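You operate a simulated robot arm through the tools that you are given. There is no shell and no other tool.

You are at the controls of a simulated robot arm. One attempt, no reset.

Task
Test the Lot 56 board for damp: over 15 % to Seconds, otherwise Dry.
Fine: switch the gauge on, push its holder in, draw it back, and switch it off.
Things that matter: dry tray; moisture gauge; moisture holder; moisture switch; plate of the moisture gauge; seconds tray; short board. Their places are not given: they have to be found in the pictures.

It is judged by the outcome, as a careful person would: the job done as asked, and still so three seconds after it is handed in. It fails if anything else is knocked over, pushed out of place, dropped, spilled or broken.

Robot
A 6-joint arm with a two-finger gripper, fixed in place. Base frame: the origin is at the foot of the arm, x ahead of it, y to its left, z up; the work surface is at about z = 71. Lengths are in cm, angles in rad, forces in N, time in s.
With the tool pointing down near the work surface it reaches from about 32 to 84 cm from the base axis. Its first joint turns from -2.897 to 2.897 rad. Payload 2.45 kg.
Tool frame: the origin (TCP) lies between the finger pads and is the grasp point; the fingertips stand 2 cm ahead of it; z points along the fingers, y is the line along which they close. The gripper opens to 14 cm. The gripper's body begins 16.8 cm behind the TCP.
Orientation is that of the tool frame in the base frame, as [roll, pitch, yaw] about the fixed x, y, z axes, in that order (R = Rz(yaw) Ry(pitch) Rx(roll)). With the fingers straight down and closing along the base's y, the tool's x points along the base's -x, its y along +y and its z along -z.

Tools
- The arm moves only by the tool send_rows. Its argument "plan" is a list of rows, each an object (a shift or turn left out is 0, a gripper value left out holds the last) with "travel": the shift along the tool's x, y, z in units of 200 mm (1.0 is 200 mm), a list of three; "dr": the turn, a rotation vector about the tool's x, y, z in units of 60 degrees (1.0 is 60 degrees), a list of three. In form: [{"travel": [dx, dy, dz], "dr": [wx, wy, wz]}, ...]. A call has 1 to 20 rows; each row is the pose to reach, as a shift and turn from the pose commanded when the call began, along the tool's axes at that moment. "jaw" is the gripper command, from -1 (fully open) to 1 (shut), values between in proportion, set as the call begins (left out, the last holds). A call with a number of a shift or a turn outside -1 to 1 is refused whole. Each row takes 0.2 s and may step no farther than 5 cm and 0.15 rad from the row before; otherwise, or with a gripper value out of range, the whole call is refused. Where a pose cannot be reached the arm comes as near as it can. A force on the tool above 70 N (or 10 N above the force at the start of the call, whichever is more), or a blocked arm, ends the call early, and 0.2 s more pass. Each finger travels about 4.5 cm/s and halts on what it meets, pressing with about 43 N; the grip force reading is that of the motor and also rises with nothing between the fingers. The clock runs only during rows and for 0.2 s after the last one: add rows that repeat a pose to give the fingers time. It gives the time, the measured TCP pose, the force on the tool (base axes), the opening and the grip force at its end, in the units of the frame above (readings bear some noise), with the torque about the TCP (base axes, N m) and any sound that the robot's microphone picked up, and new pictures: "pictures" is both (left out), scene, wrist or none.
- Cameras (640 x 400 px; columns grow to the right, rows downward): "scene" is fixed at [5.2, -50.01, 142.15]; the picture's right is [0.82, -0.58, 0.00], its down [-0.30, -0.43, -0.85] and it looks along [0.49, 0.70, -0.52] (base axes); focal length 321 px, centre (320, 200). "wrist" rides on the gripper at [7.8, 1.1, -20.9] in the tool frame; the picture's right is [-0.14, 0.99, 0.00], its down [-0.92, -0.13, -0.37] and it looks along [-0.37, -0.05, 0.93] (tool axes); focal length 280 px, centre (320, 200).
- raise_lower(by): slides the trunk up (or, below 0, down) by that many cm; the arm rides with it, the base frame stays. It gives what a move gives, with no picture.
- probe_pixels(camera, pixels): for up to 12 pixels [column, row] of the newest picture of that camera ("zoom" is the newest enlarged one), the place [x, y, z] in the base frame of the surface seen there, good to about 0.3 cm. The clock stands still meanwhile.
- zoom(camera, box): a new picture of the part [left, top, right, bottom] of that camera's present view, enlarged. The clock stands still meanwhile.
- close_job(): hands the job in; it is judged then, once.

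Unless the task says otherwise, let go and move clear before handing in.

The tools are called by a JSON object that holds its "op" and its "data". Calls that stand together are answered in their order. send_rows: Moves the arm, as the interface text tells. Its arguments: {"type":"object","properties":{"plan":{"type":"array","items":{"type":"object","properties":{"travel":{"type":"array","items":{"type":"number"}},"dr":{"type":"array","items":{"type":"number"}}}}},"jaw":{"type":"number"},"pictures":{"type":"string","enum":["both","scene","wrist","none"]}},"required":["plan"]} The other tools are called the same way: raise_lower (by) slides the trunk up or down; probe_pixels (camera, pixels) gives the place of the surface under pixels of a picture; zoom (camera, box) takes an enlarged picture of a part of a camera's view; close_job () hands the job in.

At the start:

```text
time: 0.0
tool_pos: [50.14, 18.2, 113.13]
orientation: [3.141, 0.0, -3.141]
force: [-0.6, 0.5, 0.4]
moment: [0.01, -0.01, -0.01]
grip_width: 14.01
finger_force: 0.1
trunk travel left (down, up): [-7.5, 15.5]
```

scene: 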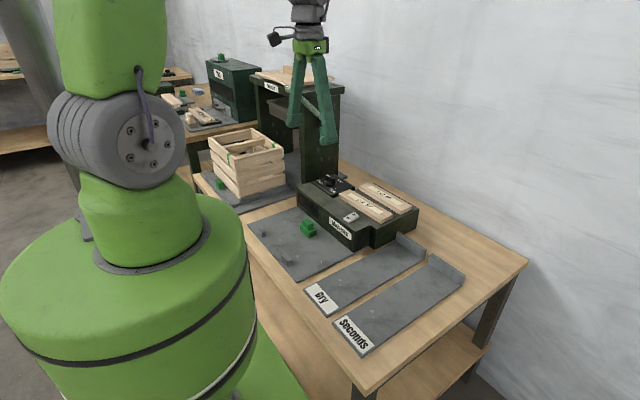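
wrist: 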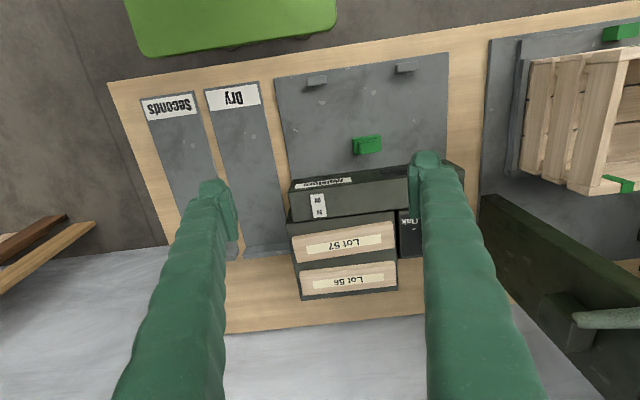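

The wrist picture shows two boards (Lot 57 at about (345,243), Lot 56 at about (349,278)) on a dark stand, with a moisture gauge in front and the Dry and Seconds trays to the left. I'll zoom in to see the details.

{"op": "zoom", "data": {"camera": "scene", "box": [240, 150, 480, 300]}}

{"op": "zoom", "data": {"camera": "wrist", "box": [260, 40, 480, 320]}}

{"op": "zoom", "data": {"camera": "scene", "box": [150, 50, 350, 175]}}

```text
2.67 times, centred on (360, 225) of scene
```

zoom: 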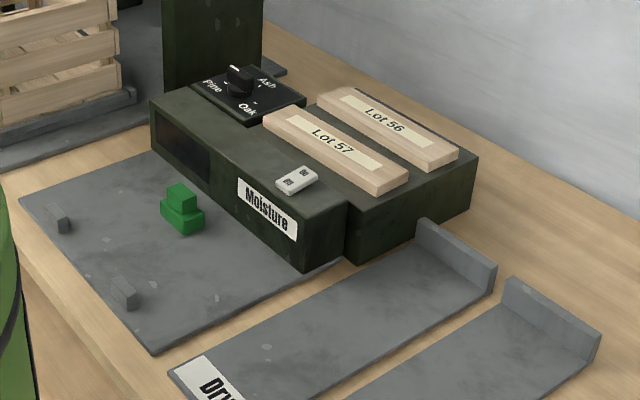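

```text
1.43 times, centred on (370, 180) of wrist
```

zoom: 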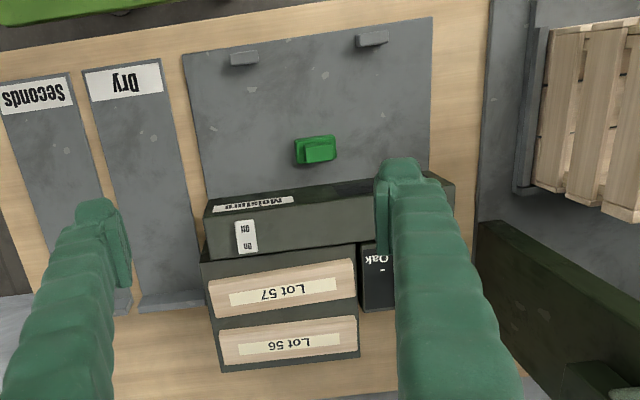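

```text
3.20 times, centred on (250, 112) of scene
```

zoom: 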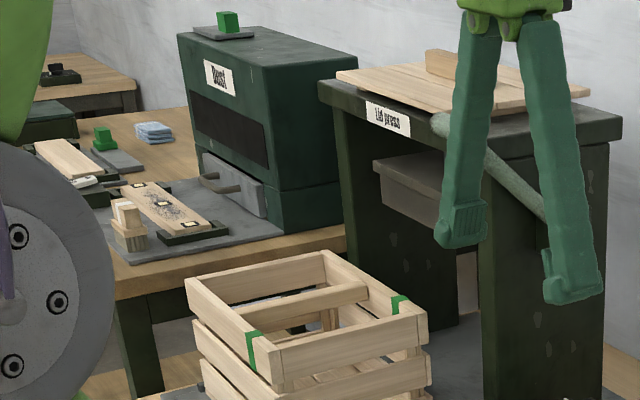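

The enlarged views show an On/Off rocker, a species knob (Pine/Oak/Ash), a green block on the grey plate and two small stops. I'll probe the geometry before moving.

{"op": "probe_pixels", "data": {"camera": "wrist", "pixels": [[365, 146], [317, 80], [404, 67], [280, 76], [447, 54], [318, 205], [348, 278], [345, 243], [300, 268], [396, 262], [300, 298], [395, 288]]}}

{"op": "probe_pixels", "data": {"camera": "scene", "pixels": [[308, 222], [308, 233], [351, 216], [333, 180], [365, 206], [387, 198], [318, 296], [352, 335], [410, 240], [450, 262], [262, 233], [287, 260]]}}

{"op": "zoom", "data": {"camera": "scene", "box": [280, 160, 400, 235]}}

{"op": "zoom", "data": {"camera": "scene", "box": [240, 200, 360, 275]}}

```text
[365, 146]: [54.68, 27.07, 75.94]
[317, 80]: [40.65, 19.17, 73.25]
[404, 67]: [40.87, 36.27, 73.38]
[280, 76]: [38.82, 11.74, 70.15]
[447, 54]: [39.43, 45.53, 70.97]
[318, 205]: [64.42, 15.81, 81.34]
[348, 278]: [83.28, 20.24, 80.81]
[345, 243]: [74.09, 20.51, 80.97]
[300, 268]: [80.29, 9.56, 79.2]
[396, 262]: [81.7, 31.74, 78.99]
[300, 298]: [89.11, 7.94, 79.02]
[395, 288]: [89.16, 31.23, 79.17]
```

```text
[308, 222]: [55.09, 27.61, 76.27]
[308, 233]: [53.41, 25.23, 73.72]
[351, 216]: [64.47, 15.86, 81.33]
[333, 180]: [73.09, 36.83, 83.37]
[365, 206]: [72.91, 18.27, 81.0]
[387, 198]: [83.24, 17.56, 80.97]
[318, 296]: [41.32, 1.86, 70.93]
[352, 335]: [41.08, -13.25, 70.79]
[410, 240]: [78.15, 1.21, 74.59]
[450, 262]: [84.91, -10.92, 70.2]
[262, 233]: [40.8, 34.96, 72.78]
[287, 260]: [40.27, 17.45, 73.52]
```

```text
5.33 times, centred on (340, 198) of scene
```

zoom: 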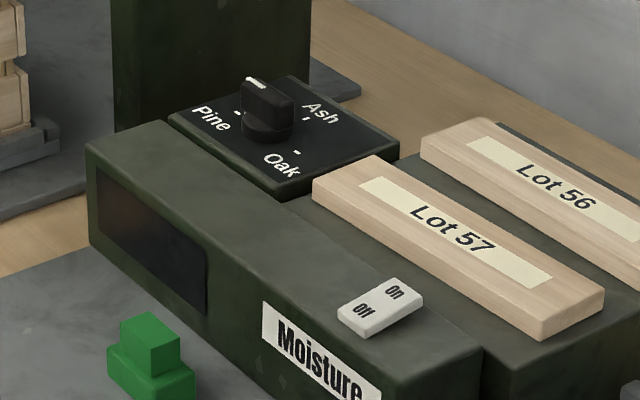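

```text
5.33 times, centred on (300, 238) of scene
```

zoom: 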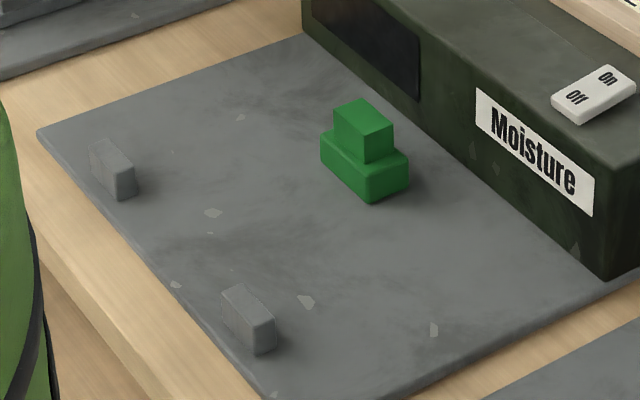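

The green block sits at about (54.7, 27.3, 76), midway in y between the two small stops at x≈40.7. I'll probe its edges and the gauge's front face to learn where a board fits.

{"op": "zoom", "data": {"camera": "wrist", "box": [270, 40, 470, 165]}}

{"op": "probe_pixels", "data": {"camera": "zoom", "pixels": [[110, 128], [160, 120], [112, 148], [160, 140], [400, 85], [447, 76], [275, 315], [345, 305], [280, 360], [370, 350], [300, 390], [330, 335]]}}

{"op": "zoom", "data": {"camera": "wrist", "box": [270, 130, 430, 230]}}

```text
3.20 times, centred on (370, 102) of wrist
```

zoom: 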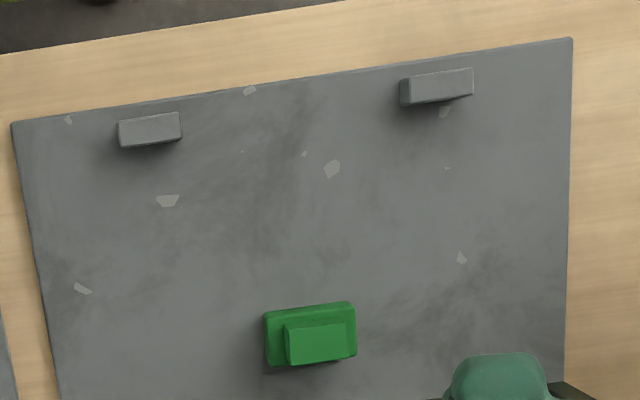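

```text
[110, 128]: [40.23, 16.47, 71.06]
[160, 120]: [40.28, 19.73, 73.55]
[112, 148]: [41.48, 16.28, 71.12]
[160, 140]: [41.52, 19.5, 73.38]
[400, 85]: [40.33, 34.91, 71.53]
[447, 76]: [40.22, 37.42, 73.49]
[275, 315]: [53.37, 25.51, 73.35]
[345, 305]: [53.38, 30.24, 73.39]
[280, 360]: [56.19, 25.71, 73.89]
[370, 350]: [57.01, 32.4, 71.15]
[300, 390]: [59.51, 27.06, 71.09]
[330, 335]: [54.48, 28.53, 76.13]
```

```text
4.00 times, centred on (350, 180) of wrist
```

zoom: 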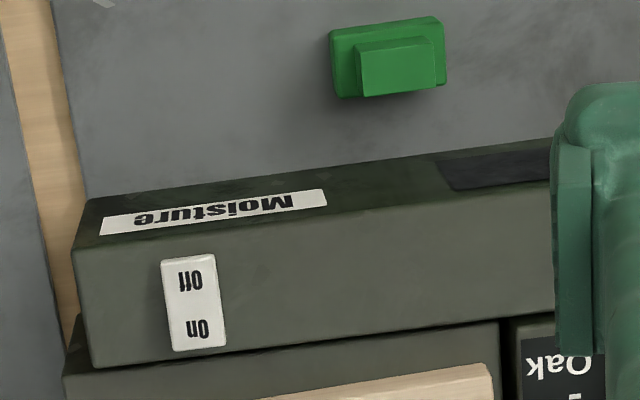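

The green holder block spans x≈53–56.5, y≈25–30.5 and the stops' inner faces are at x≈41.7, so a board should fit between them. I'll move the camera forward, over the boards and knob, for a closer look.

{"op": "send_rows", "data": {"plan": [{"travel": [-0.2, 0, 0]}, {"travel": [-0.4, 0, 0]}, {"travel": [-0.6, 0.1, 0]}, {"travel": [-0.7, 0.2, 0]}, {"travel": [-0.75, 0.25, 0.1]}, {"travel": [-0.75, 0.25, 0.2]}]}}

```text
time: 1.4
tool_pos: [65.35, 23.28, 108.92]
orientation: [3.141, 0.001, 3.139]
force: [1.1, 0.2, 0.3]
moment: [0.0, 0.01, -0.02]
grip_width: 14.02
finger_force: 0.1
trunk travel left (down, up): [-7.5, 15.5]
```

scene: 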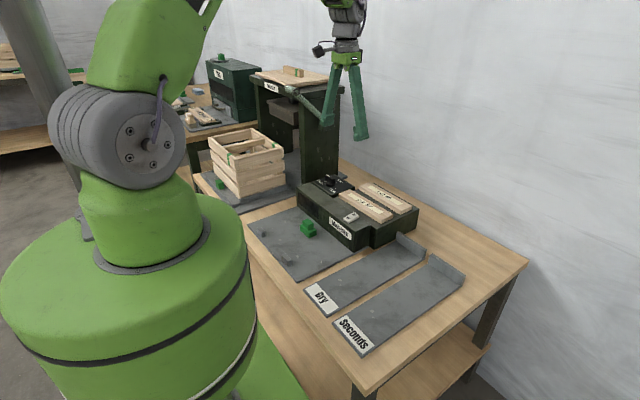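
wrist: 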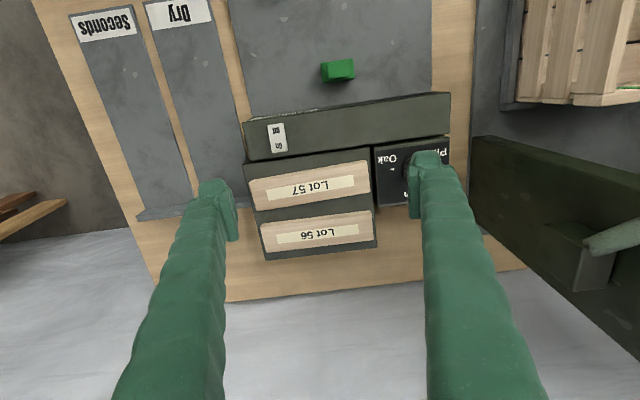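

The boards and knob are now nearly beneath the wrist camera at about (315,210) and (405,170). I'll zoom in and probe the board edges.

{"op": "zoom", "data": {"camera": "wrist", "box": [236, 140, 396, 265]}}

{"op": "probe_pixels", "data": {"camera": "wrist", "pixels": [[263, 228], [263, 249], [371, 213], [371, 234], [252, 182], [254, 206], [366, 164], [368, 188], [310, 213], [315, 245], [310, 169], [312, 201]]}}

{"op": "zoom", "data": {"camera": "wrist", "box": [360, 120, 460, 220]}}

```text
3.20 times, centred on (316, 202) of wrist
```

zoom: 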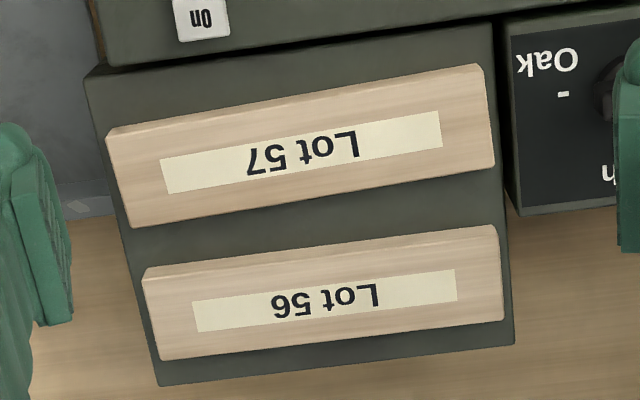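

```text
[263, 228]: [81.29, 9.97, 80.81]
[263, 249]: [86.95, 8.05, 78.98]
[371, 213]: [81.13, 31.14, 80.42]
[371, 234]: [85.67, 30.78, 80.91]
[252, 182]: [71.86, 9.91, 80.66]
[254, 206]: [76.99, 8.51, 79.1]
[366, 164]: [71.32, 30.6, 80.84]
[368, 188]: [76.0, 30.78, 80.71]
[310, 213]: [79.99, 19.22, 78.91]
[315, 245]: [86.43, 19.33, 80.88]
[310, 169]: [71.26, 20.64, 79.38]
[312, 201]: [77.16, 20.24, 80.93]
```

```text
4.00 times, centred on (410, 170) of wrist
```

zoom: 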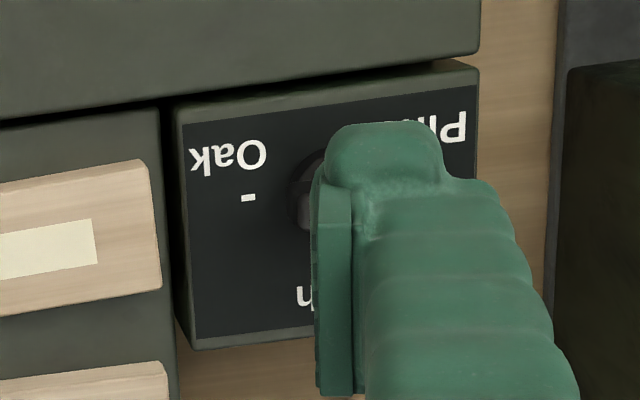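

Lot 56 spans about x 80.3–86.3, y 9.5–31.5, z 79–81; the finger hides the knob. I'll enlarge the knob and display in the scene picture.

{"op": "zoom", "data": {"camera": "scene", "box": [308, 168, 358, 200]}}

{"op": "zoom", "data": {"camera": "scene", "box": [355, 175, 425, 225]}}

{"op": "zoom", "data": {"camera": "scene", "box": [290, 180, 370, 240]}}

```text
12.50 times, centred on (333, 184) of scene
```

zoom: 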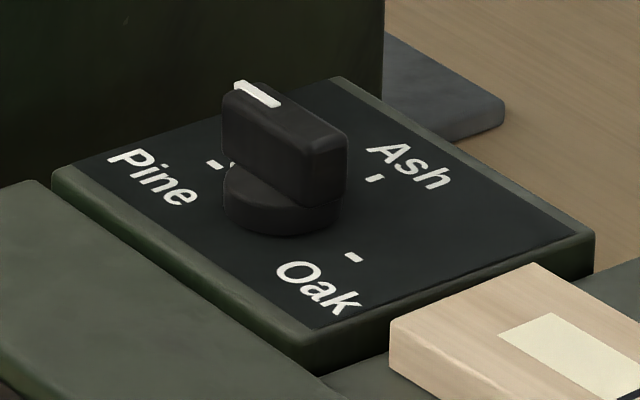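

```text
8.00 times, centred on (390, 200) of scene
```

zoom: 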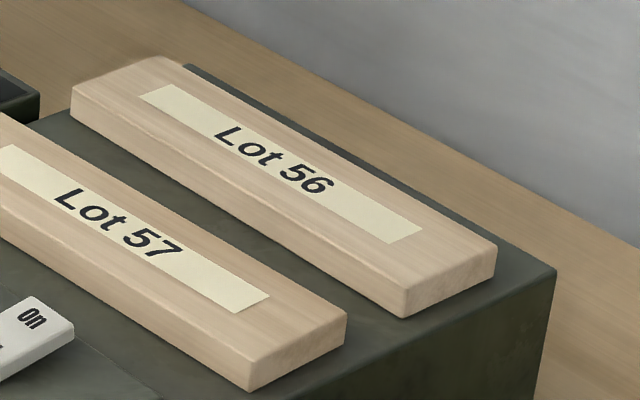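

```text
6.67 times, centred on (330, 210) of scene
```

zoom: 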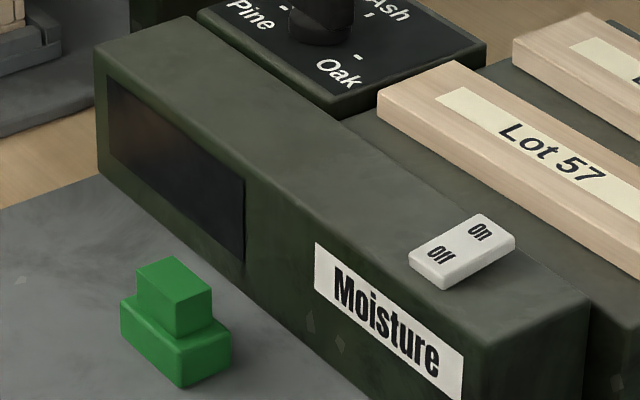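

The knob's white mark points to Pine (its left tick) and the switch is at Off; the plate stops at y≈16–20 and 35–38.5 match the board's 22 cm length. I'll turn the tool −90° so the fingers close along x, in two steps.

{"op": "send_rows", "data": {"plan": [{"dr": [0, 0, -0.14]}, {"dr": [0, 0, -0.28]}, {"dr": [0, 0, -0.42]}, {"dr": [0, 0, -0.56]}, {"dr": [0, 0, -0.7]}, {"dr": [0, 0, -0.84]}, {"dr": [0, 0, -0.98]}], "pictures": "none"}}

{"op": "send_rows", "data": {"plan": [{"dr": [0, 0, -0.13]}, {"dr": [0, 0, -0.26]}, {"dr": [0, 0, -0.39]}, {"dr": [0, 0, -0.52]}], "pictures": "both"}}

```text
time: 3.0
tool_pos: [65.16, 23.27, 109.05]
orientation: [-3.142, 0.0, -2.113]
force: [1.1, -0.6, 0.4]
moment: [0.03, 0.0, -0.02]
grip_width: 14.01
finger_force: 0.0
trunk travel left (down, up): [-7.5, 15.5]
```

```text
time: 4.0
tool_pos: [65.27, 23.27, 109.05]
orientation: [3.141, 0.002, -1.568]
force: [0.8, 0.1, -0.4]
moment: [0.01, 0.02, -0.03]
grip_width: 14.0
finger_force: 0.1
trunk travel left (down, up): [-7.5, 15.5]
```

scene: 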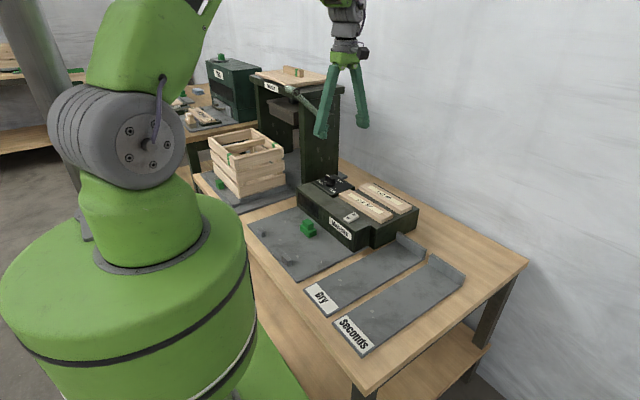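
wrist: 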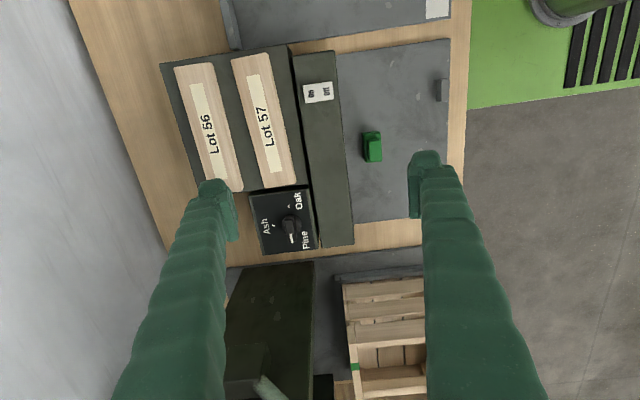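

The tool is turned and the knob is now visible in the wrist picture at (290,230). I'll enlarge it to confirm its setting.

{"op": "zoom", "data": {"camera": "wrist", "box": [240, 180, 330, 260]}}

{"op": "zoom", "data": {"camera": "wrist", "box": [160, 40, 460, 230]}}

{"op": "probe_pixels", "data": {"camera": "wrist", "pixels": [[312, 92], [326, 92], [319, 92], [372, 147], [440, 90], [340, 52], [325, 145], [300, 60], [340, 60], [448, 160], [345, 215], [322, 240]]}}

```text
5.00 times, centred on (285, 220) of wrist
```

zoom: 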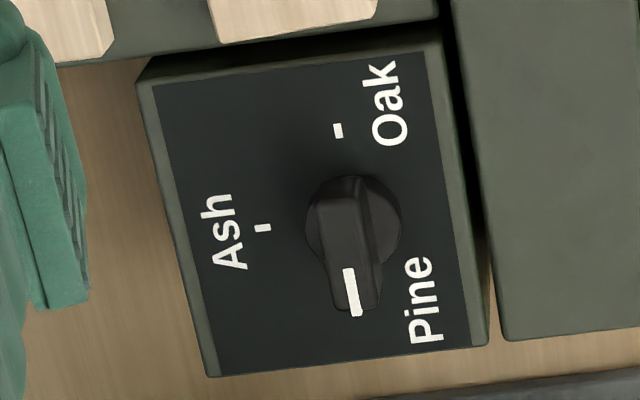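

```text
2.11 times, centred on (310, 135) of wrist
```

zoom: 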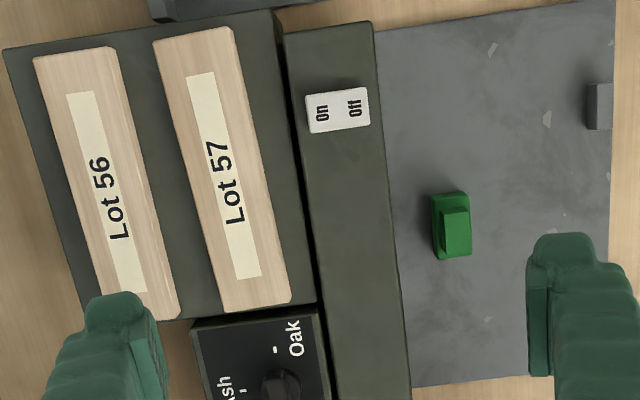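

```text
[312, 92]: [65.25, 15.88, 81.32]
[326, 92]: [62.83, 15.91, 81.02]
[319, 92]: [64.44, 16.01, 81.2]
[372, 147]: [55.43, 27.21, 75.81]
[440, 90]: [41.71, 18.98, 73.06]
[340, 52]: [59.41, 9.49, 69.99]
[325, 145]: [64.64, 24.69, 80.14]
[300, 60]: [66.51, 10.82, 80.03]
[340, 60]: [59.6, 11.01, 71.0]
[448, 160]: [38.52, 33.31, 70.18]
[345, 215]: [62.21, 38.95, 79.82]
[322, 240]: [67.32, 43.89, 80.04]
```

The knob is clearly on Pine, and the On end of the rocker is the far one (x≈65.5, Off at x≈62.7, y≈15.9, z≈81.3). I'll narrow the jaw to about 7.7 cm and move above Lot 56 to check reach.

{"op": "send_rows", "data": {"jaw": -0.1, "plan": [{"travel": [0.02, -0.12, 0.05]}, {"travel": [0.04, -0.25, 0.12]}, {"travel": [0.06, -0.38, 0.2]}, {"travel": [0.08, -0.5, 0.3]}, {"travel": [0.1, -0.62, 0.4]}, {"travel": [0.12, -0.75, 0.5]}, {"travel": [0.145, -0.85, 0.55]}, {"travel": [0.145, -0.9, 0.6]}, {"travel": [0.145, -0.9, 0.6]}]}}

```text
time: 6.0
tool_pos: [83.07, 20.42, 96.99]
orientation: [-3.141, 0.0, -1.57]
force: [0.1, 0.2, 0.4]
moment: [0.02, 0.01, 0.03]
grip_width: 7.7
finger_force: 0.1
trunk travel left (down, up): [-7.5, 15.5]
```

scene: 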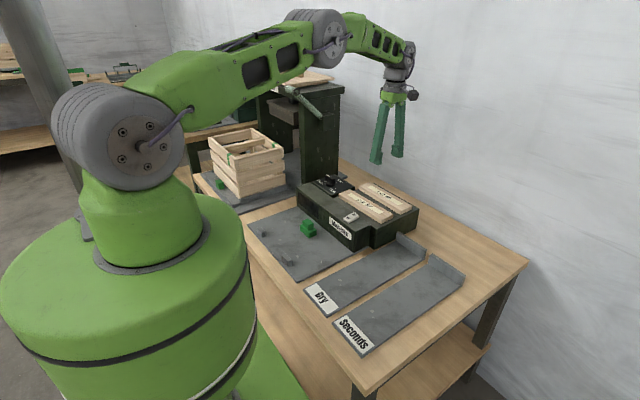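
wrist: 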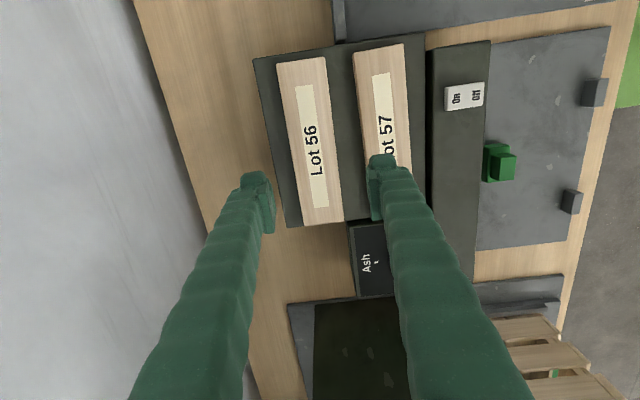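

The arm reached (83.07, 20.42, 97.0). I'll re-probe Lot 56's edges from this closer view before descending.

{"op": "probe_pixels", "data": {"camera": "wrist", "pixels": [[286, 100], [318, 100], [294, 165], [330, 165], [304, 62], [322, 222], [300, 130], [360, 100], [366, 150], [345, 190], [280, 150], [343, 150]]}}

{"op": "zoom", "data": {"camera": "wrist", "box": [240, 40, 440, 240]}}

```text
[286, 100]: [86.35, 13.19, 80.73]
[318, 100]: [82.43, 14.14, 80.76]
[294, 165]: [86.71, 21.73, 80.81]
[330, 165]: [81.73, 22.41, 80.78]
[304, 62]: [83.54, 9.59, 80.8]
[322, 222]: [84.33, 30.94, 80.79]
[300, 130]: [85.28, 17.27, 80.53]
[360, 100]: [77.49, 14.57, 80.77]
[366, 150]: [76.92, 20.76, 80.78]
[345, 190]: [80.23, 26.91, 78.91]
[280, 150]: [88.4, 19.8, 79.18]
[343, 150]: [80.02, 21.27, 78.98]
```

```text
2.00 times, centred on (340, 140) of wrist
```

zoom: 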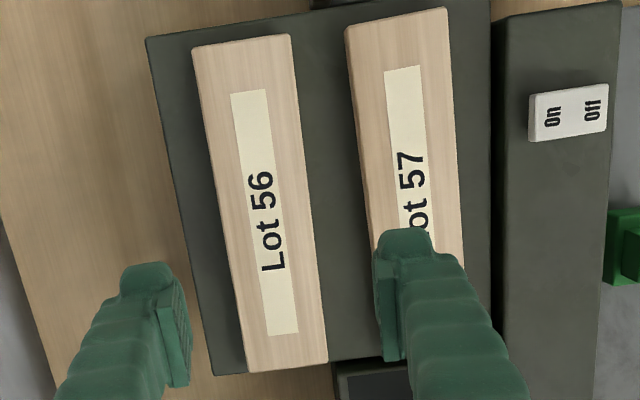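

{"op": "probe_pixels", "data": {"camera": "zoom", "pixels": [[216, 200], [220, 200], [224, 200], [228, 200], [298, 200], [302, 200], [306, 200], [310, 200], [358, 200], [362, 200], [366, 200], [370, 200]]}}

```text
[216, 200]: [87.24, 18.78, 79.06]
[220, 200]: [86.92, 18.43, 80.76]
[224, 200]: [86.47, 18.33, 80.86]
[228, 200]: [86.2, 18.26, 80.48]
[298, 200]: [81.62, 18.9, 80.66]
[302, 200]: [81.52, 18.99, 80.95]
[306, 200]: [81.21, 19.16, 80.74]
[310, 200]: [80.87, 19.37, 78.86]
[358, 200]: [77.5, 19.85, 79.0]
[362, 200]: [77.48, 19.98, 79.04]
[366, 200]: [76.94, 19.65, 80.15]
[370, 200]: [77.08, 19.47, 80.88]
```

Lot 56 spans roughly x 81–86.8 here, so its centre is near x=83.8. I'll shift 0.6 cm outward and descend to just above the stand with straddling fingers.

{"op": "send_rows", "data": {"plan": [{"travel": [0.0, -0.03, 0.15]}, {"travel": [0.0, -0.03, 0.3]}, {"travel": [0.0, -0.03, 0.45]}, {"travel": [0.0, -0.03, 0.55]}, {"travel": [0.0, -0.03, 0.62]}, {"travel": [0.0, -0.03, 0.66]}], "pictures": "wrist"}}

```text
time: 7.4
tool_pos: [83.85, 20.44, 83.91]
orientation: [-3.142, -0.001, -1.572]
force: [0.0, 0.0, 0.3]
moment: [0.02, -0.01, 0.02]
grip_width: 7.7
finger_force: 0.0
trunk travel left (down, up): [-7.5, 15.5]
```

wrist: 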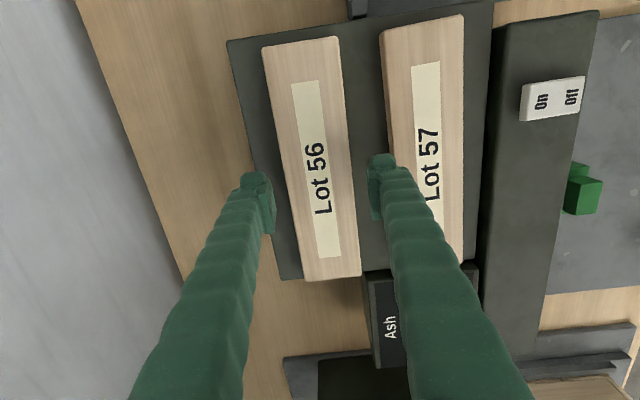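

The fingers straddle Lot 56 (left gap ~8 px, right gap ~17 px) with no contact. I'll shift 0.2 cm outward, lower to TCP z≈81.3 and then close.

{"op": "send_rows", "data": {"plan": [{"travel": [0.0, -0.01, 0.05]}, {"travel": [0.0, -0.01, 0.09]}, {"travel": [0.0, -0.01, 0.115]}, {"travel": [0.0, -0.01, 0.125]}], "pictures": "wrist"}}

```text
time: 8.4
tool_pos: [83.7, 20.42, 81.34]
orientation: [3.141, 0.001, -1.572]
force: [0.0, 1.0, 0.9]
moment: [-0.02, 0.03, -0.02]
grip_width: 7.7
finger_force: 0.0
out of reach, approached as far as the arm can: row 3, 4
trunk travel left (down, up): [-7.5, 15.5]
```

wrist: 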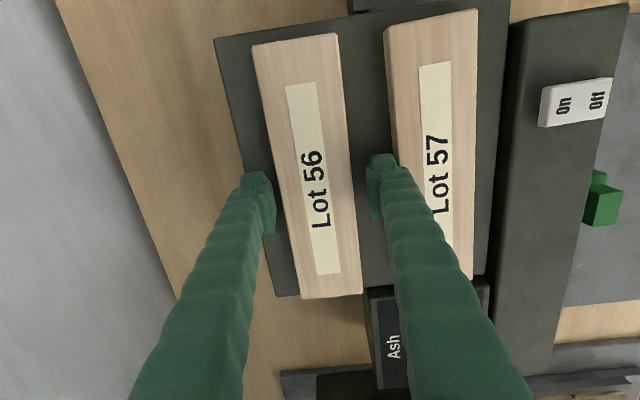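

The TCP is at (83.7, 20.42, 81.34), right at the edge of reach, with the fingers on both sides of the board. I'll close the jaw on Lot 56.

{"op": "send_rows", "data": {"jaw": 1, "plan": [{"travel": [0, 0, 0]}, {"travel": [0, 0, 0]}, {"travel": [0, 0, 0]}, {"travel": [0, 0, 0]}, {"travel": [0, 0, 0]}], "pictures": "wrist"}}

```text
time: 9.6
tool_pos: [83.64, 20.21, 81.43]
orientation: [3.139, 0.001, -1.57]
force: [-0.4, -0.1, 0.8]
moment: [-0.03, -0.03, -0.01]
grip_width: 5.87
finger_force: 42.9
trunk travel left (down, up): [-7.5, 15.5]
```

wrist: 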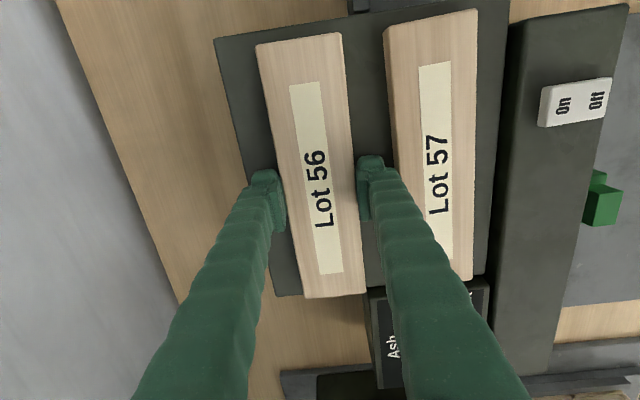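

The board is gripped (opening 5.87 cm, 42.9 N). I'll lift it straight up about 14 cm.

{"op": "send_rows", "data": {"plan": [{"travel": [0, 0.005, -0.05]}, {"travel": [0, 0.01, -0.15]}, {"travel": [0, 0.01, -0.3]}, {"travel": [0, 0.01, -0.45]}, {"travel": [0, 0.01, -0.6]}, {"travel": [0, 0.01, -0.7]}, {"travel": [0, 0.01, -0.7]}]}}

```text
time: 11.2
tool_pos: [84.32, 20.31, 95.41]
orientation: [3.138, -0.003, -1.572]
force: [0.1, -0.4, -1.0]
moment: [-0.01, -0.01, 0.02]
grip_width: 5.87
finger_force: 42.8
out of reach, approached as far as the arm can: row 3, 4, 5, 6, 7
trunk travel left (down, up): [-7.5, 15.5]
```

scene: 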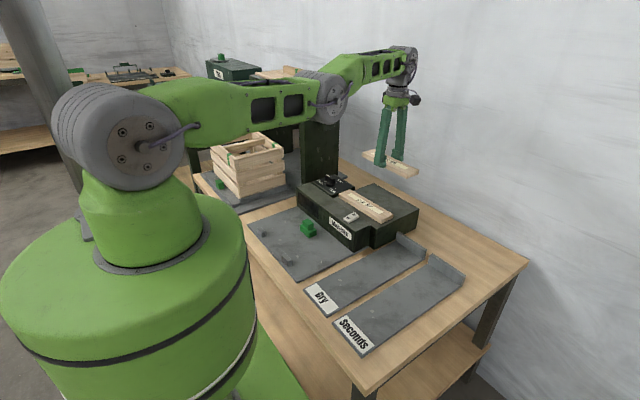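
wrist: 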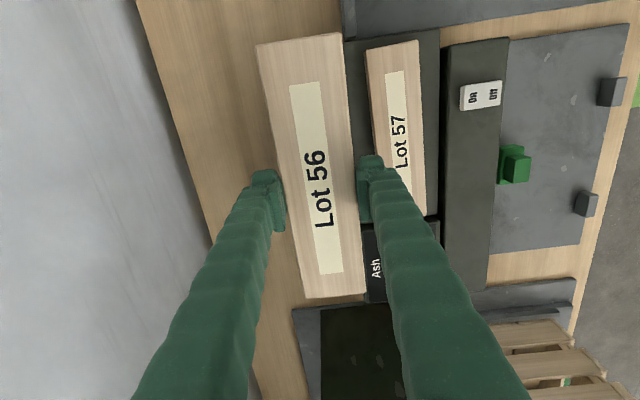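

The board is up, but rows reported out of reach and the elbow at (335,100) now looks lower than before, as if the arm passed through its straight pose. I'll probe the arm's joints to understand its configuration.

{"op": "probe_pixels", "data": {"camera": "scene", "pixels": [[145, 145], [110, 110], [180, 110], [240, 108], [300, 98], [335, 98], [345, 105], [365, 68], [390, 65], [408, 60], [398, 85], [400, 97]]}}

{"op": "zoom", "data": {"camera": "scene", "box": [200, 30, 440, 200]}}

```text
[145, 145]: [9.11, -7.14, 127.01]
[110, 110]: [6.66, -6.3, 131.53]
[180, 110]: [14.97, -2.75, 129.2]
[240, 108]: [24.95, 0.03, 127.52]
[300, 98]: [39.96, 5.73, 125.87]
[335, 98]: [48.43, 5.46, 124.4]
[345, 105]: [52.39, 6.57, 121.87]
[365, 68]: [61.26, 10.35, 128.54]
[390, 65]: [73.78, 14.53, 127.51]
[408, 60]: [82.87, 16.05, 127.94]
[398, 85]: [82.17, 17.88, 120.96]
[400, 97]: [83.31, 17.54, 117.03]
```

```text
2.35 times, centred on (320, 115) of scene
```

zoom: 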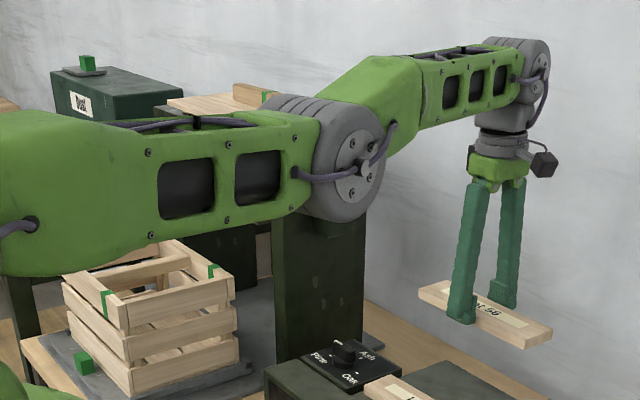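

The arm is nearly straight with the elbow sagging slightly below the shoulder–wrist line (z≈123.5 versus 128). I'll extend outward to straighten it fully so that the elbow can come back up on retraction.

{"op": "send_rows", "data": {"plan": [{"travel": [0, -0.1, 0]}, {"travel": [0, -0.2, 0]}, {"travel": [0, -0.2, 0]}], "pictures": "scene"}}

```text
time: 12.0
tool_pos: [84.83, 19.98, 95.13]
orientation: [-3.141, 0.0, -1.571]
force: [1.3, 0.2, -2.1]
moment: [0.02, 0.02, 0.04]
grip_width: 5.88
finger_force: 42.8
out of reach, approached as far as the arm can: row 1, 2, 3
trunk travel left (down, up): [-7.5, 15.5]
```

scene: 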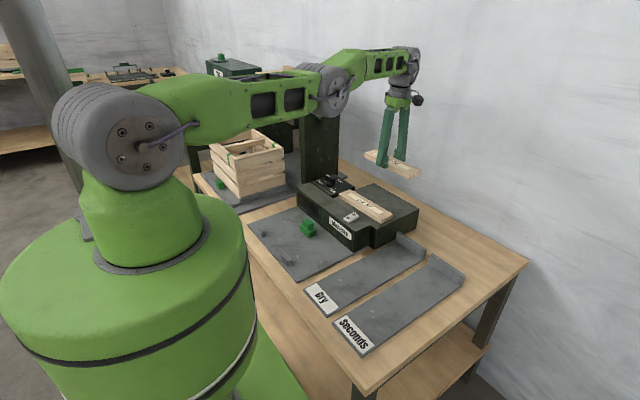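

The elbow rose to (338,92), so the arm is about straight now. I'll retract several centimetres and see which way the elbow bends.

{"op": "send_rows", "data": {"plan": [{"travel": [0, 0.2, 0]}, {"travel": [0, 0.3, 0]}, {"travel": [0, 0.4, 0]}, {"travel": [0, 0.4, 0]}], "pictures": "scene"}}

```text
time: 13.0
tool_pos: [84.18, 21.06, 95.29]
orientation: [3.139, -0.002, -1.571]
force: [0.1, -0.3, -1.7]
moment: [-0.01, -0.02, 0.0]
grip_width: 5.87
finger_force: 42.3
out of reach, approached as far as the arm can: row 1, 2, 3, 4
trunk travel left (down, up): [-7.5, 15.5]
```

scene: 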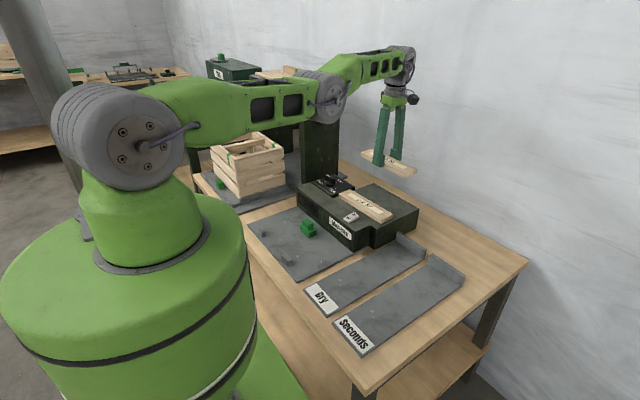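

The elbow dropped again and the tool stayed at x=84.18 instead of following inward, so it is against a limit. I'll extend a slightly different amount and retract again to get the elbow onto the upper side.

{"op": "send_rows", "data": {"plan": [{"travel": [0, -0.2, 0]}, {"travel": [0, -0.28, 0]}, {"travel": [0, -0.28, 0.02]}, {"travel": [0, -0.26, 0.04]}, {"travel": [0, -0.22, 0.06]}, {"travel": [0, -0.15, 0.06]}], "pictures": "scene"}}

```text
time: 14.4
tool_pos: [84.75, 20.45, 94.49]
orientation: [3.14, -0.001, -1.571]
force: [0.2, 0.4, -1.5]
moment: [0.02, 0.0, 0.02]
grip_width: 5.87
finger_force: 43.1
out of reach, approached as far as the arm can: row 1, 2, 3, 4, 5, 6
trunk travel left (down, up): [-7.5, 15.5]
```

scene: 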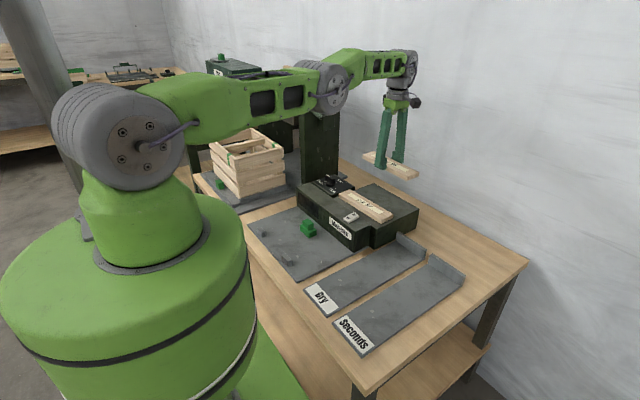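

The tool reads (84.75, 20.45, 94.49) and it's unclear where the commanded pose stands. I'll send a zero-shift row to see whether it still reports out of reach.

{"op": "send_rows", "data": {"plan": [{"travel": [0, 0, 0]}], "pictures": "none"}}

{"op": "probe_pixels", "data": {"camera": "scene", "pixels": [[145, 145], [335, 95], [408, 62], [250, 105], [380, 65]]}}

```text
time: 14.8
tool_pos: [84.74, 20.35, 94.44]
orientation: [-3.141, -0.001, -1.571]
force: [-0.5, 0.8, -1.4]
moment: [0.01, 0.01, -0.01]
grip_width: 5.88
finger_force: 42.9
trunk travel left (down, up): [-7.5, 15.5]
```

```text
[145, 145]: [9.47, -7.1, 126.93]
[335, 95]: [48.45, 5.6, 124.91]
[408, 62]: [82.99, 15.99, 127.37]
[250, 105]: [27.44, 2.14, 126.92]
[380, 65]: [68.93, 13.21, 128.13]
```

The zero shift was accepted, so each call starts from the pose actually reached. The arm is straight at r≈87.2, and I'll retract just 1.4 cm in small steps to see which side the elbow takes.

{"op": "send_rows", "data": {"plan": [{"travel": [0, 0.03, 0]}, {"travel": [0, 0.07, 0]}], "pictures": "none"}}

```text
time: 15.4
tool_pos: [84.37, 20.72, 94.54]
orientation: [3.138, 0.0, -1.569]
force: [0.2, 0.7, -1.9]
moment: [0.0, 0.01, 0.01]
grip_width: 5.86
finger_force: 42.9
out of reach, approached as far as the arm can: row 2
trunk travel left (down, up): [-7.5, 15.5]
```

Row 2 was out of reach, so the elbow is still on the lower side. I'll extend only slightly beyond the limit and then retract within the same call.

{"op": "send_rows", "data": {"plan": [{"travel": [0, -0.025, 0]}, {"travel": [0, -0.03, 0]}, {"travel": [0, 0.02, 0]}, {"travel": [0, 0.05, 0]}], "pictures": "none"}}

```text
time: 16.4
tool_pos: [83.38, 20.72, 94.5]
orientation: [-3.141, 0.001, -1.571]
force: [0.0, -0.4, -1.1]
moment: [0.0, -0.02, 0.01]
grip_width: 5.87
finger_force: 42.9
trunk travel left (down, up): [-7.5, 15.5]
```

The tool now follows to x=83.38 with nothing out of reach, so the elbow should be up again. I'll retract a little more and check the picture.

{"op": "send_rows", "data": {"plan": [{"travel": [0, 0.05, 0]}, {"travel": [0, 0.12, -0.05]}, {"travel": [0, 0.2, -0.1]}]}}

```text
time: 17.2
tool_pos: [79.3, 20.54, 96.63]
orientation: [3.141, 0.0, -1.572]
force: [0.1, 0.2, -0.5]
moment: [0.0, -0.02, 0.01]
grip_width: 5.88
finger_force: 42.7
trunk travel left (down, up): [-7.5, 15.5]
```

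scene: 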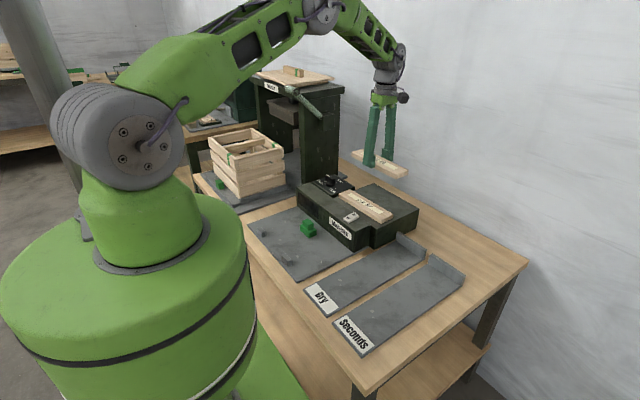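
wrist: 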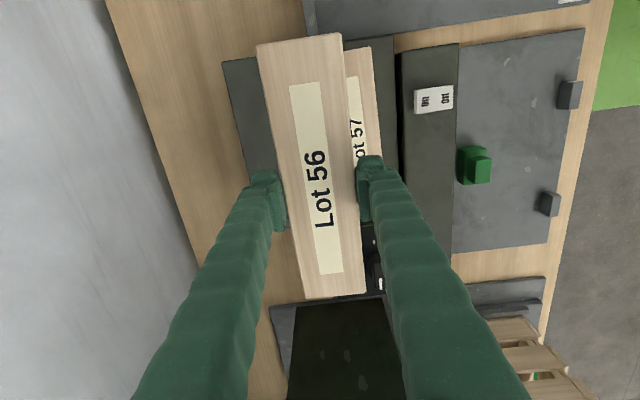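

The elbow is up again, as the scene picture shows it near (320,10), and the board is still held. I'll carry it toward the plate at a safe height, in two calls.

{"op": "send_rows", "data": {"plan": [{"travel": [-0.03, 0.15, 0]}, {"travel": [-0.06, 0.32, 0]}, {"travel": [-0.09, 0.5, 0]}, {"travel": [-0.12, 0.68, 0]}, {"travel": [-0.15, 0.84, 0]}, {"travel": [-0.175, 0.95, 0]}], "pictures": "none"}}

{"op": "send_rows", "data": {"plan": [{"travel": [-0.03, 0.12, 0]}, {"travel": [-0.06, 0.28, 0]}, {"travel": [-0.09, 0.45, 0.05]}, {"travel": [-0.12, 0.6, 0.15]}, {"travel": [-0.15, 0.7, 0.25]}, {"travel": [-0.165, 0.76, 0.35]}, {"travel": [-0.165, 0.76, 0.4]}, {"travel": [-0.165, 0.76, 0.4]}]}}

```text
time: 18.6
tool_pos: [60.39, 24.17, 96.36]
orientation: [3.141, 0.0, -1.57]
force: [0.7, 0.0, -0.7]
moment: [-0.01, -0.02, 0.02]
grip_width: 5.85
finger_force: 42.8
trunk travel left (down, up): [-7.5, 15.5]
```

```text
time: 20.4
tool_pos: [45.02, 27.56, 88.44]
orientation: [-3.141, 0.0, -1.572]
force: [0.2, -0.5, -1.3]
moment: [-0.02, -0.02, 0.0]
grip_width: 5.85
finger_force: 42.7
trunk travel left (down, up): [-7.5, 15.5]
```

scene: 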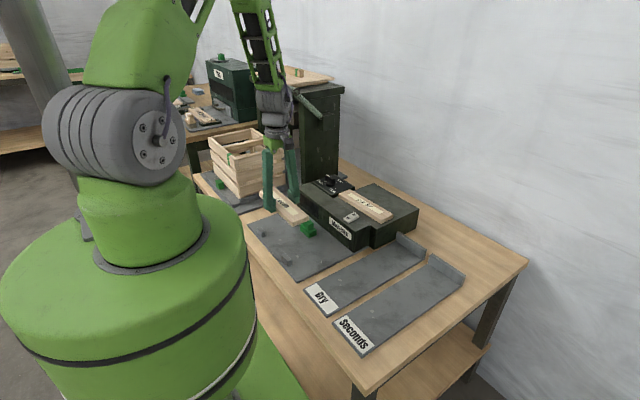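
wrist: 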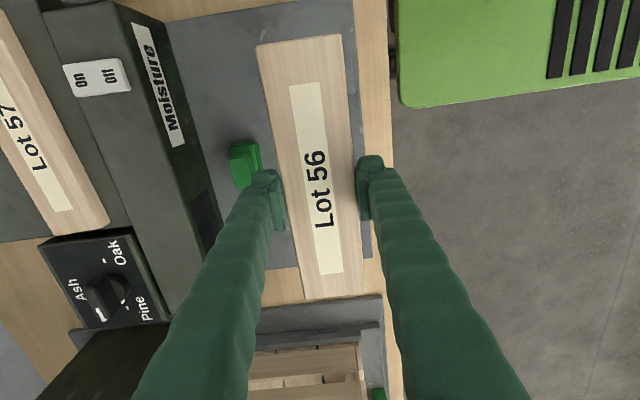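

The board is above the plate at (45.02, 27.56, 88.4), centred between the stops. I'll lower it to about 1 cm above the plate and check the alignment.

{"op": "send_rows", "data": {"plan": [{"travel": [0, 0, 0.15]}, {"travel": [0, 0, 0.3]}, {"travel": [0, 0, 0.45]}, {"travel": [0, 0, 0.58]}, {"travel": [0, 0, 0.66]}, {"travel": [0, 0, 0.7]}]}}

```text
time: 21.8
tool_pos: [45.1, 27.39, 74.31]
orientation: [3.141, 0.001, -1.571]
force: [-0.2, 0.0, -0.6]
moment: [0.01, -0.01, -0.02]
grip_width: 5.86
finger_force: 42.5
trunk travel left (down, up): [-7.5, 15.5]
```

scene: 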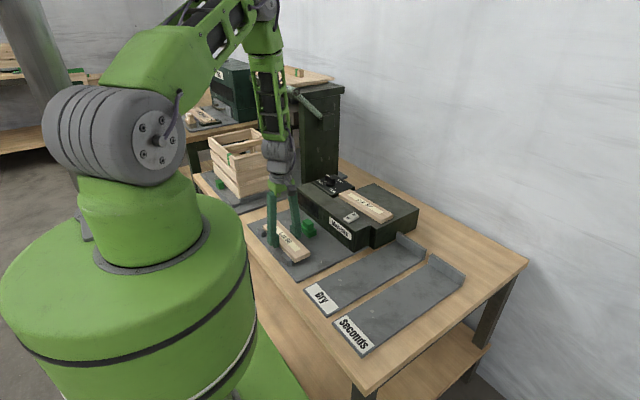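
wrist: 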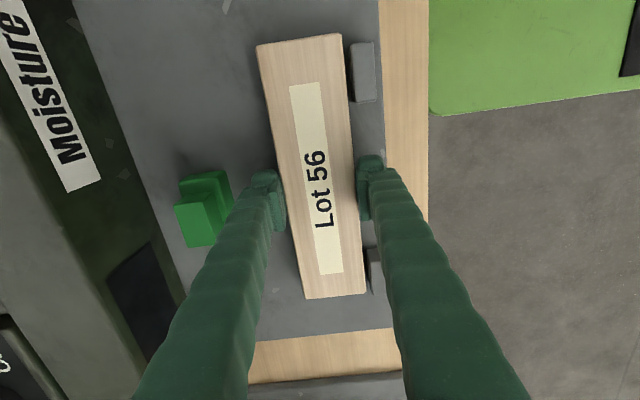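

The board is just above the plate with the stops on its right at (362,70) and (376,265). I'll zoom in to check the gaps.

{"op": "zoom", "data": {"camera": "wrist", "box": [240, 20, 420, 310]}}

{"op": "probe_pixels", "data": {"camera": "wrist", "pixels": [[352, 70], [360, 70], [345, 70], [340, 60], [370, 265], [376, 265], [362, 270], [262, 60], [300, 280], [225, 190], [215, 240], [335, 120]]}}

```text
1.38 times, centred on (330, 165) of wrist
```

zoom: 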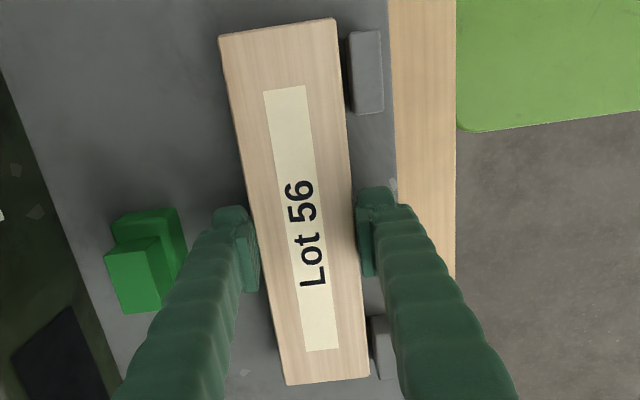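

```text
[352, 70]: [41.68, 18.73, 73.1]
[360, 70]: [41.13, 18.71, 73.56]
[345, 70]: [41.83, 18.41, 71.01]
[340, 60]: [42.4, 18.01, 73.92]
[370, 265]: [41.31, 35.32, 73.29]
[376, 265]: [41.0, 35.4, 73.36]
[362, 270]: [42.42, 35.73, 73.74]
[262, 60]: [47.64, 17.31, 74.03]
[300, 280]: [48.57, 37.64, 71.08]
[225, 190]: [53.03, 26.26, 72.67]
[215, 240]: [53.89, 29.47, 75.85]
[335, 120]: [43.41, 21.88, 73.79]
```

The board's near edge is at x≈42.3 with the stops' faces at 41.6, a small clean gap. I'll lower the last 0.9 cm gently.

{"op": "send_rows", "data": {"plan": [{"travel": [0, 0, 0.02]}, {"travel": [0, 0, 0.035]}, {"travel": [0, 0, 0.042]}], "pictures": "none"}}

```text
time: 22.6
tool_pos: [45.16, 27.46, 73.61]
orientation: [3.141, 0.0, -1.572]
force: [-0.2, 0.7, -1.3]
moment: [-0.01, 0.03, 0.01]
grip_width: 5.86
finger_force: 42.5
trunk travel left (down, up): [-7.5, 15.5]
```

{"op": "send_rows", "data": {"plan": [{"travel": [0, 0, 0.006]}, {"travel": [0, 0, 0.011]}], "pictures": "none"}}

```text
time: 23.2
tool_pos: [45.14, 27.35, 73.45]
orientation: [-3.141, 0.001, -1.571]
force: [0.2, -0.1, -1.8]
moment: [-0.04, -0.03, -0.02]
grip_width: 5.87
finger_force: 43.0
trunk travel left (down, up): [-7.5, 15.5]
```

The force still shows only the board's weight (about −1.8 N) at z=73.45, so it is not yet down. I'll ease it down a little more.

{"op": "send_rows", "data": {"plan": [{"travel": [0, 0, 0.006]}, {"travel": [0, 0, 0.012]}], "pictures": "none"}}

```text
time: 23.8
tool_pos: [45.14, 27.48, 73.3]
orientation: [-3.139, 0.004, -1.571]
force: [0.4, -5.3, 27.2]
moment: [-0.39, 0.3, 0.08]
grip_width: 5.87
finger_force: 43.3
trunk travel left (down, up): [-7.5, 15.5]
```

Contact with the plate is made (27 N upward). I'll back off 0.1 cm and open the jaw to about 8 cm.

{"op": "send_rows", "data": {"jaw": -0.14, "plan": [{"travel": [0, 0, -0.004]}, {"travel": [0, 0, -0.004]}, {"travel": [0, 0, -0.004]}, {"travel": [0, 0, -0.004]}], "pictures": "wrist"}}

```text
time: 24.8
tool_pos: [45.13, 27.34, 73.3]
orientation: [-3.141, -0.003, -1.571]
force: [1.2, 0.2, 0.0]
moment: [0.03, 0.02, 0.0]
grip_width: 7.98
finger_force: 0.0
trunk travel left (down, up): [-7.5, 15.5]
```

wrist: 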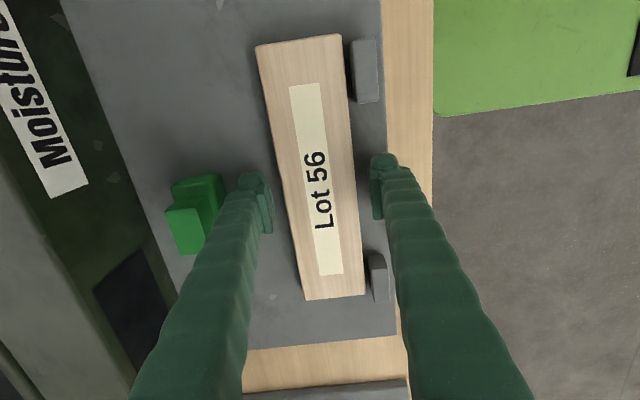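

The board is released and resting flat against the plate beside the stops. I'll rise straight up clear of it.

{"op": "send_rows", "data": {"plan": [{"travel": [0, 0, -0.1]}, {"travel": [0, 0, -0.3]}, {"travel": [0, 0, -0.5]}, {"travel": [0, 0, -0.7]}, {"travel": [0, 0, -0.9]}], "pictures": "both"}}

```text
time: 26.0
tool_pos: [44.96, 27.4, 91.39]
orientation: [-3.141, -0.001, -1.569]
force: [-0.1, 0.2, 0.8]
moment: [0.02, -0.02, 0.02]
grip_width: 7.96
finger_force: 0.0
trunk travel left (down, up): [-7.5, 15.5]
```

scene: 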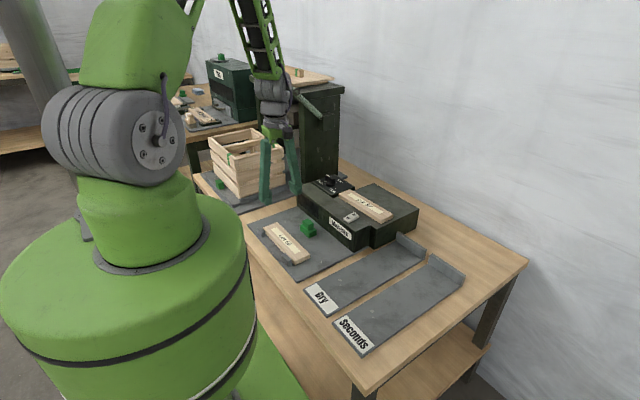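
wrist: 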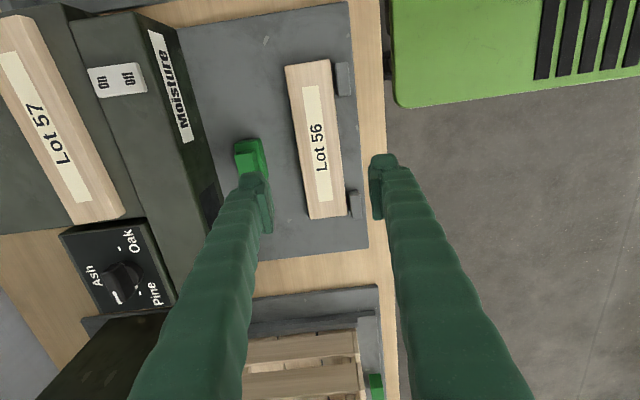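

Lot 56 lies squarely against the stops. Next I'll close the fingers and move toward the switch at (65.5, 15.9) at safe height.

{"op": "send_rows", "data": {"jaw": 1, "plan": [{"travel": [0.08, -0.14, 0]}, {"travel": [0.16, -0.28, 0]}, {"travel": [0.24, -0.42, 0]}, {"travel": [0.32, -0.56, 0]}, {"travel": [0.4, -0.7, 0]}], "pictures": "none"}}

{"op": "send_rows", "data": {"plan": [{"travel": [0.06, -0.12, 0.05]}, {"travel": [0.12, -0.24, 0.1]}, {"travel": [0.17, -0.35, 0.15]}, {"travel": [0.17, -0.35, 0.2]}], "pictures": "both"}}

```text
time: 27.2
tool_pos: [59.3, 19.25, 91.22]
orientation: [-3.141, -0.001, -1.571]
force: [-0.6, 0.5, -0.9]
moment: [-0.01, 0.03, 0.01]
grip_width: 0.0
finger_force: 20.8
trunk travel left (down, up): [-7.5, 15.5]
```

```text
time: 28.2
tool_pos: [66.32, 16.03, 87.31]
orientation: [-3.141, -0.001, -1.571]
force: [0.4, -1.1, -0.1]
moment: [0.0, 0.01, -0.02]
grip_width: 0.0
finger_force: 29.5
trunk travel left (down, up): [-7.5, 15.5]
```

scene: 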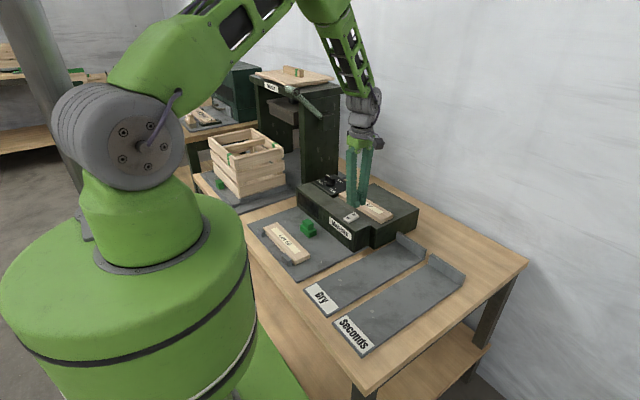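
wrist: 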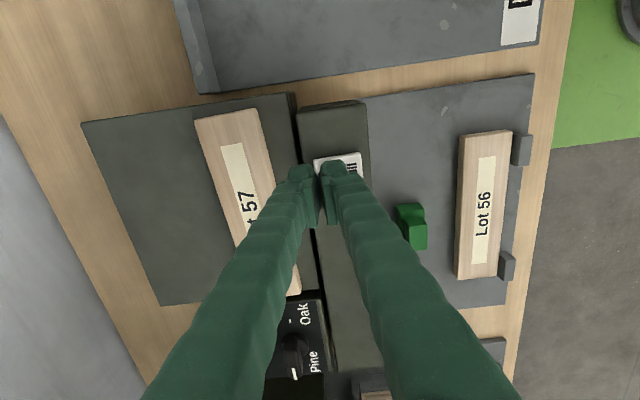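

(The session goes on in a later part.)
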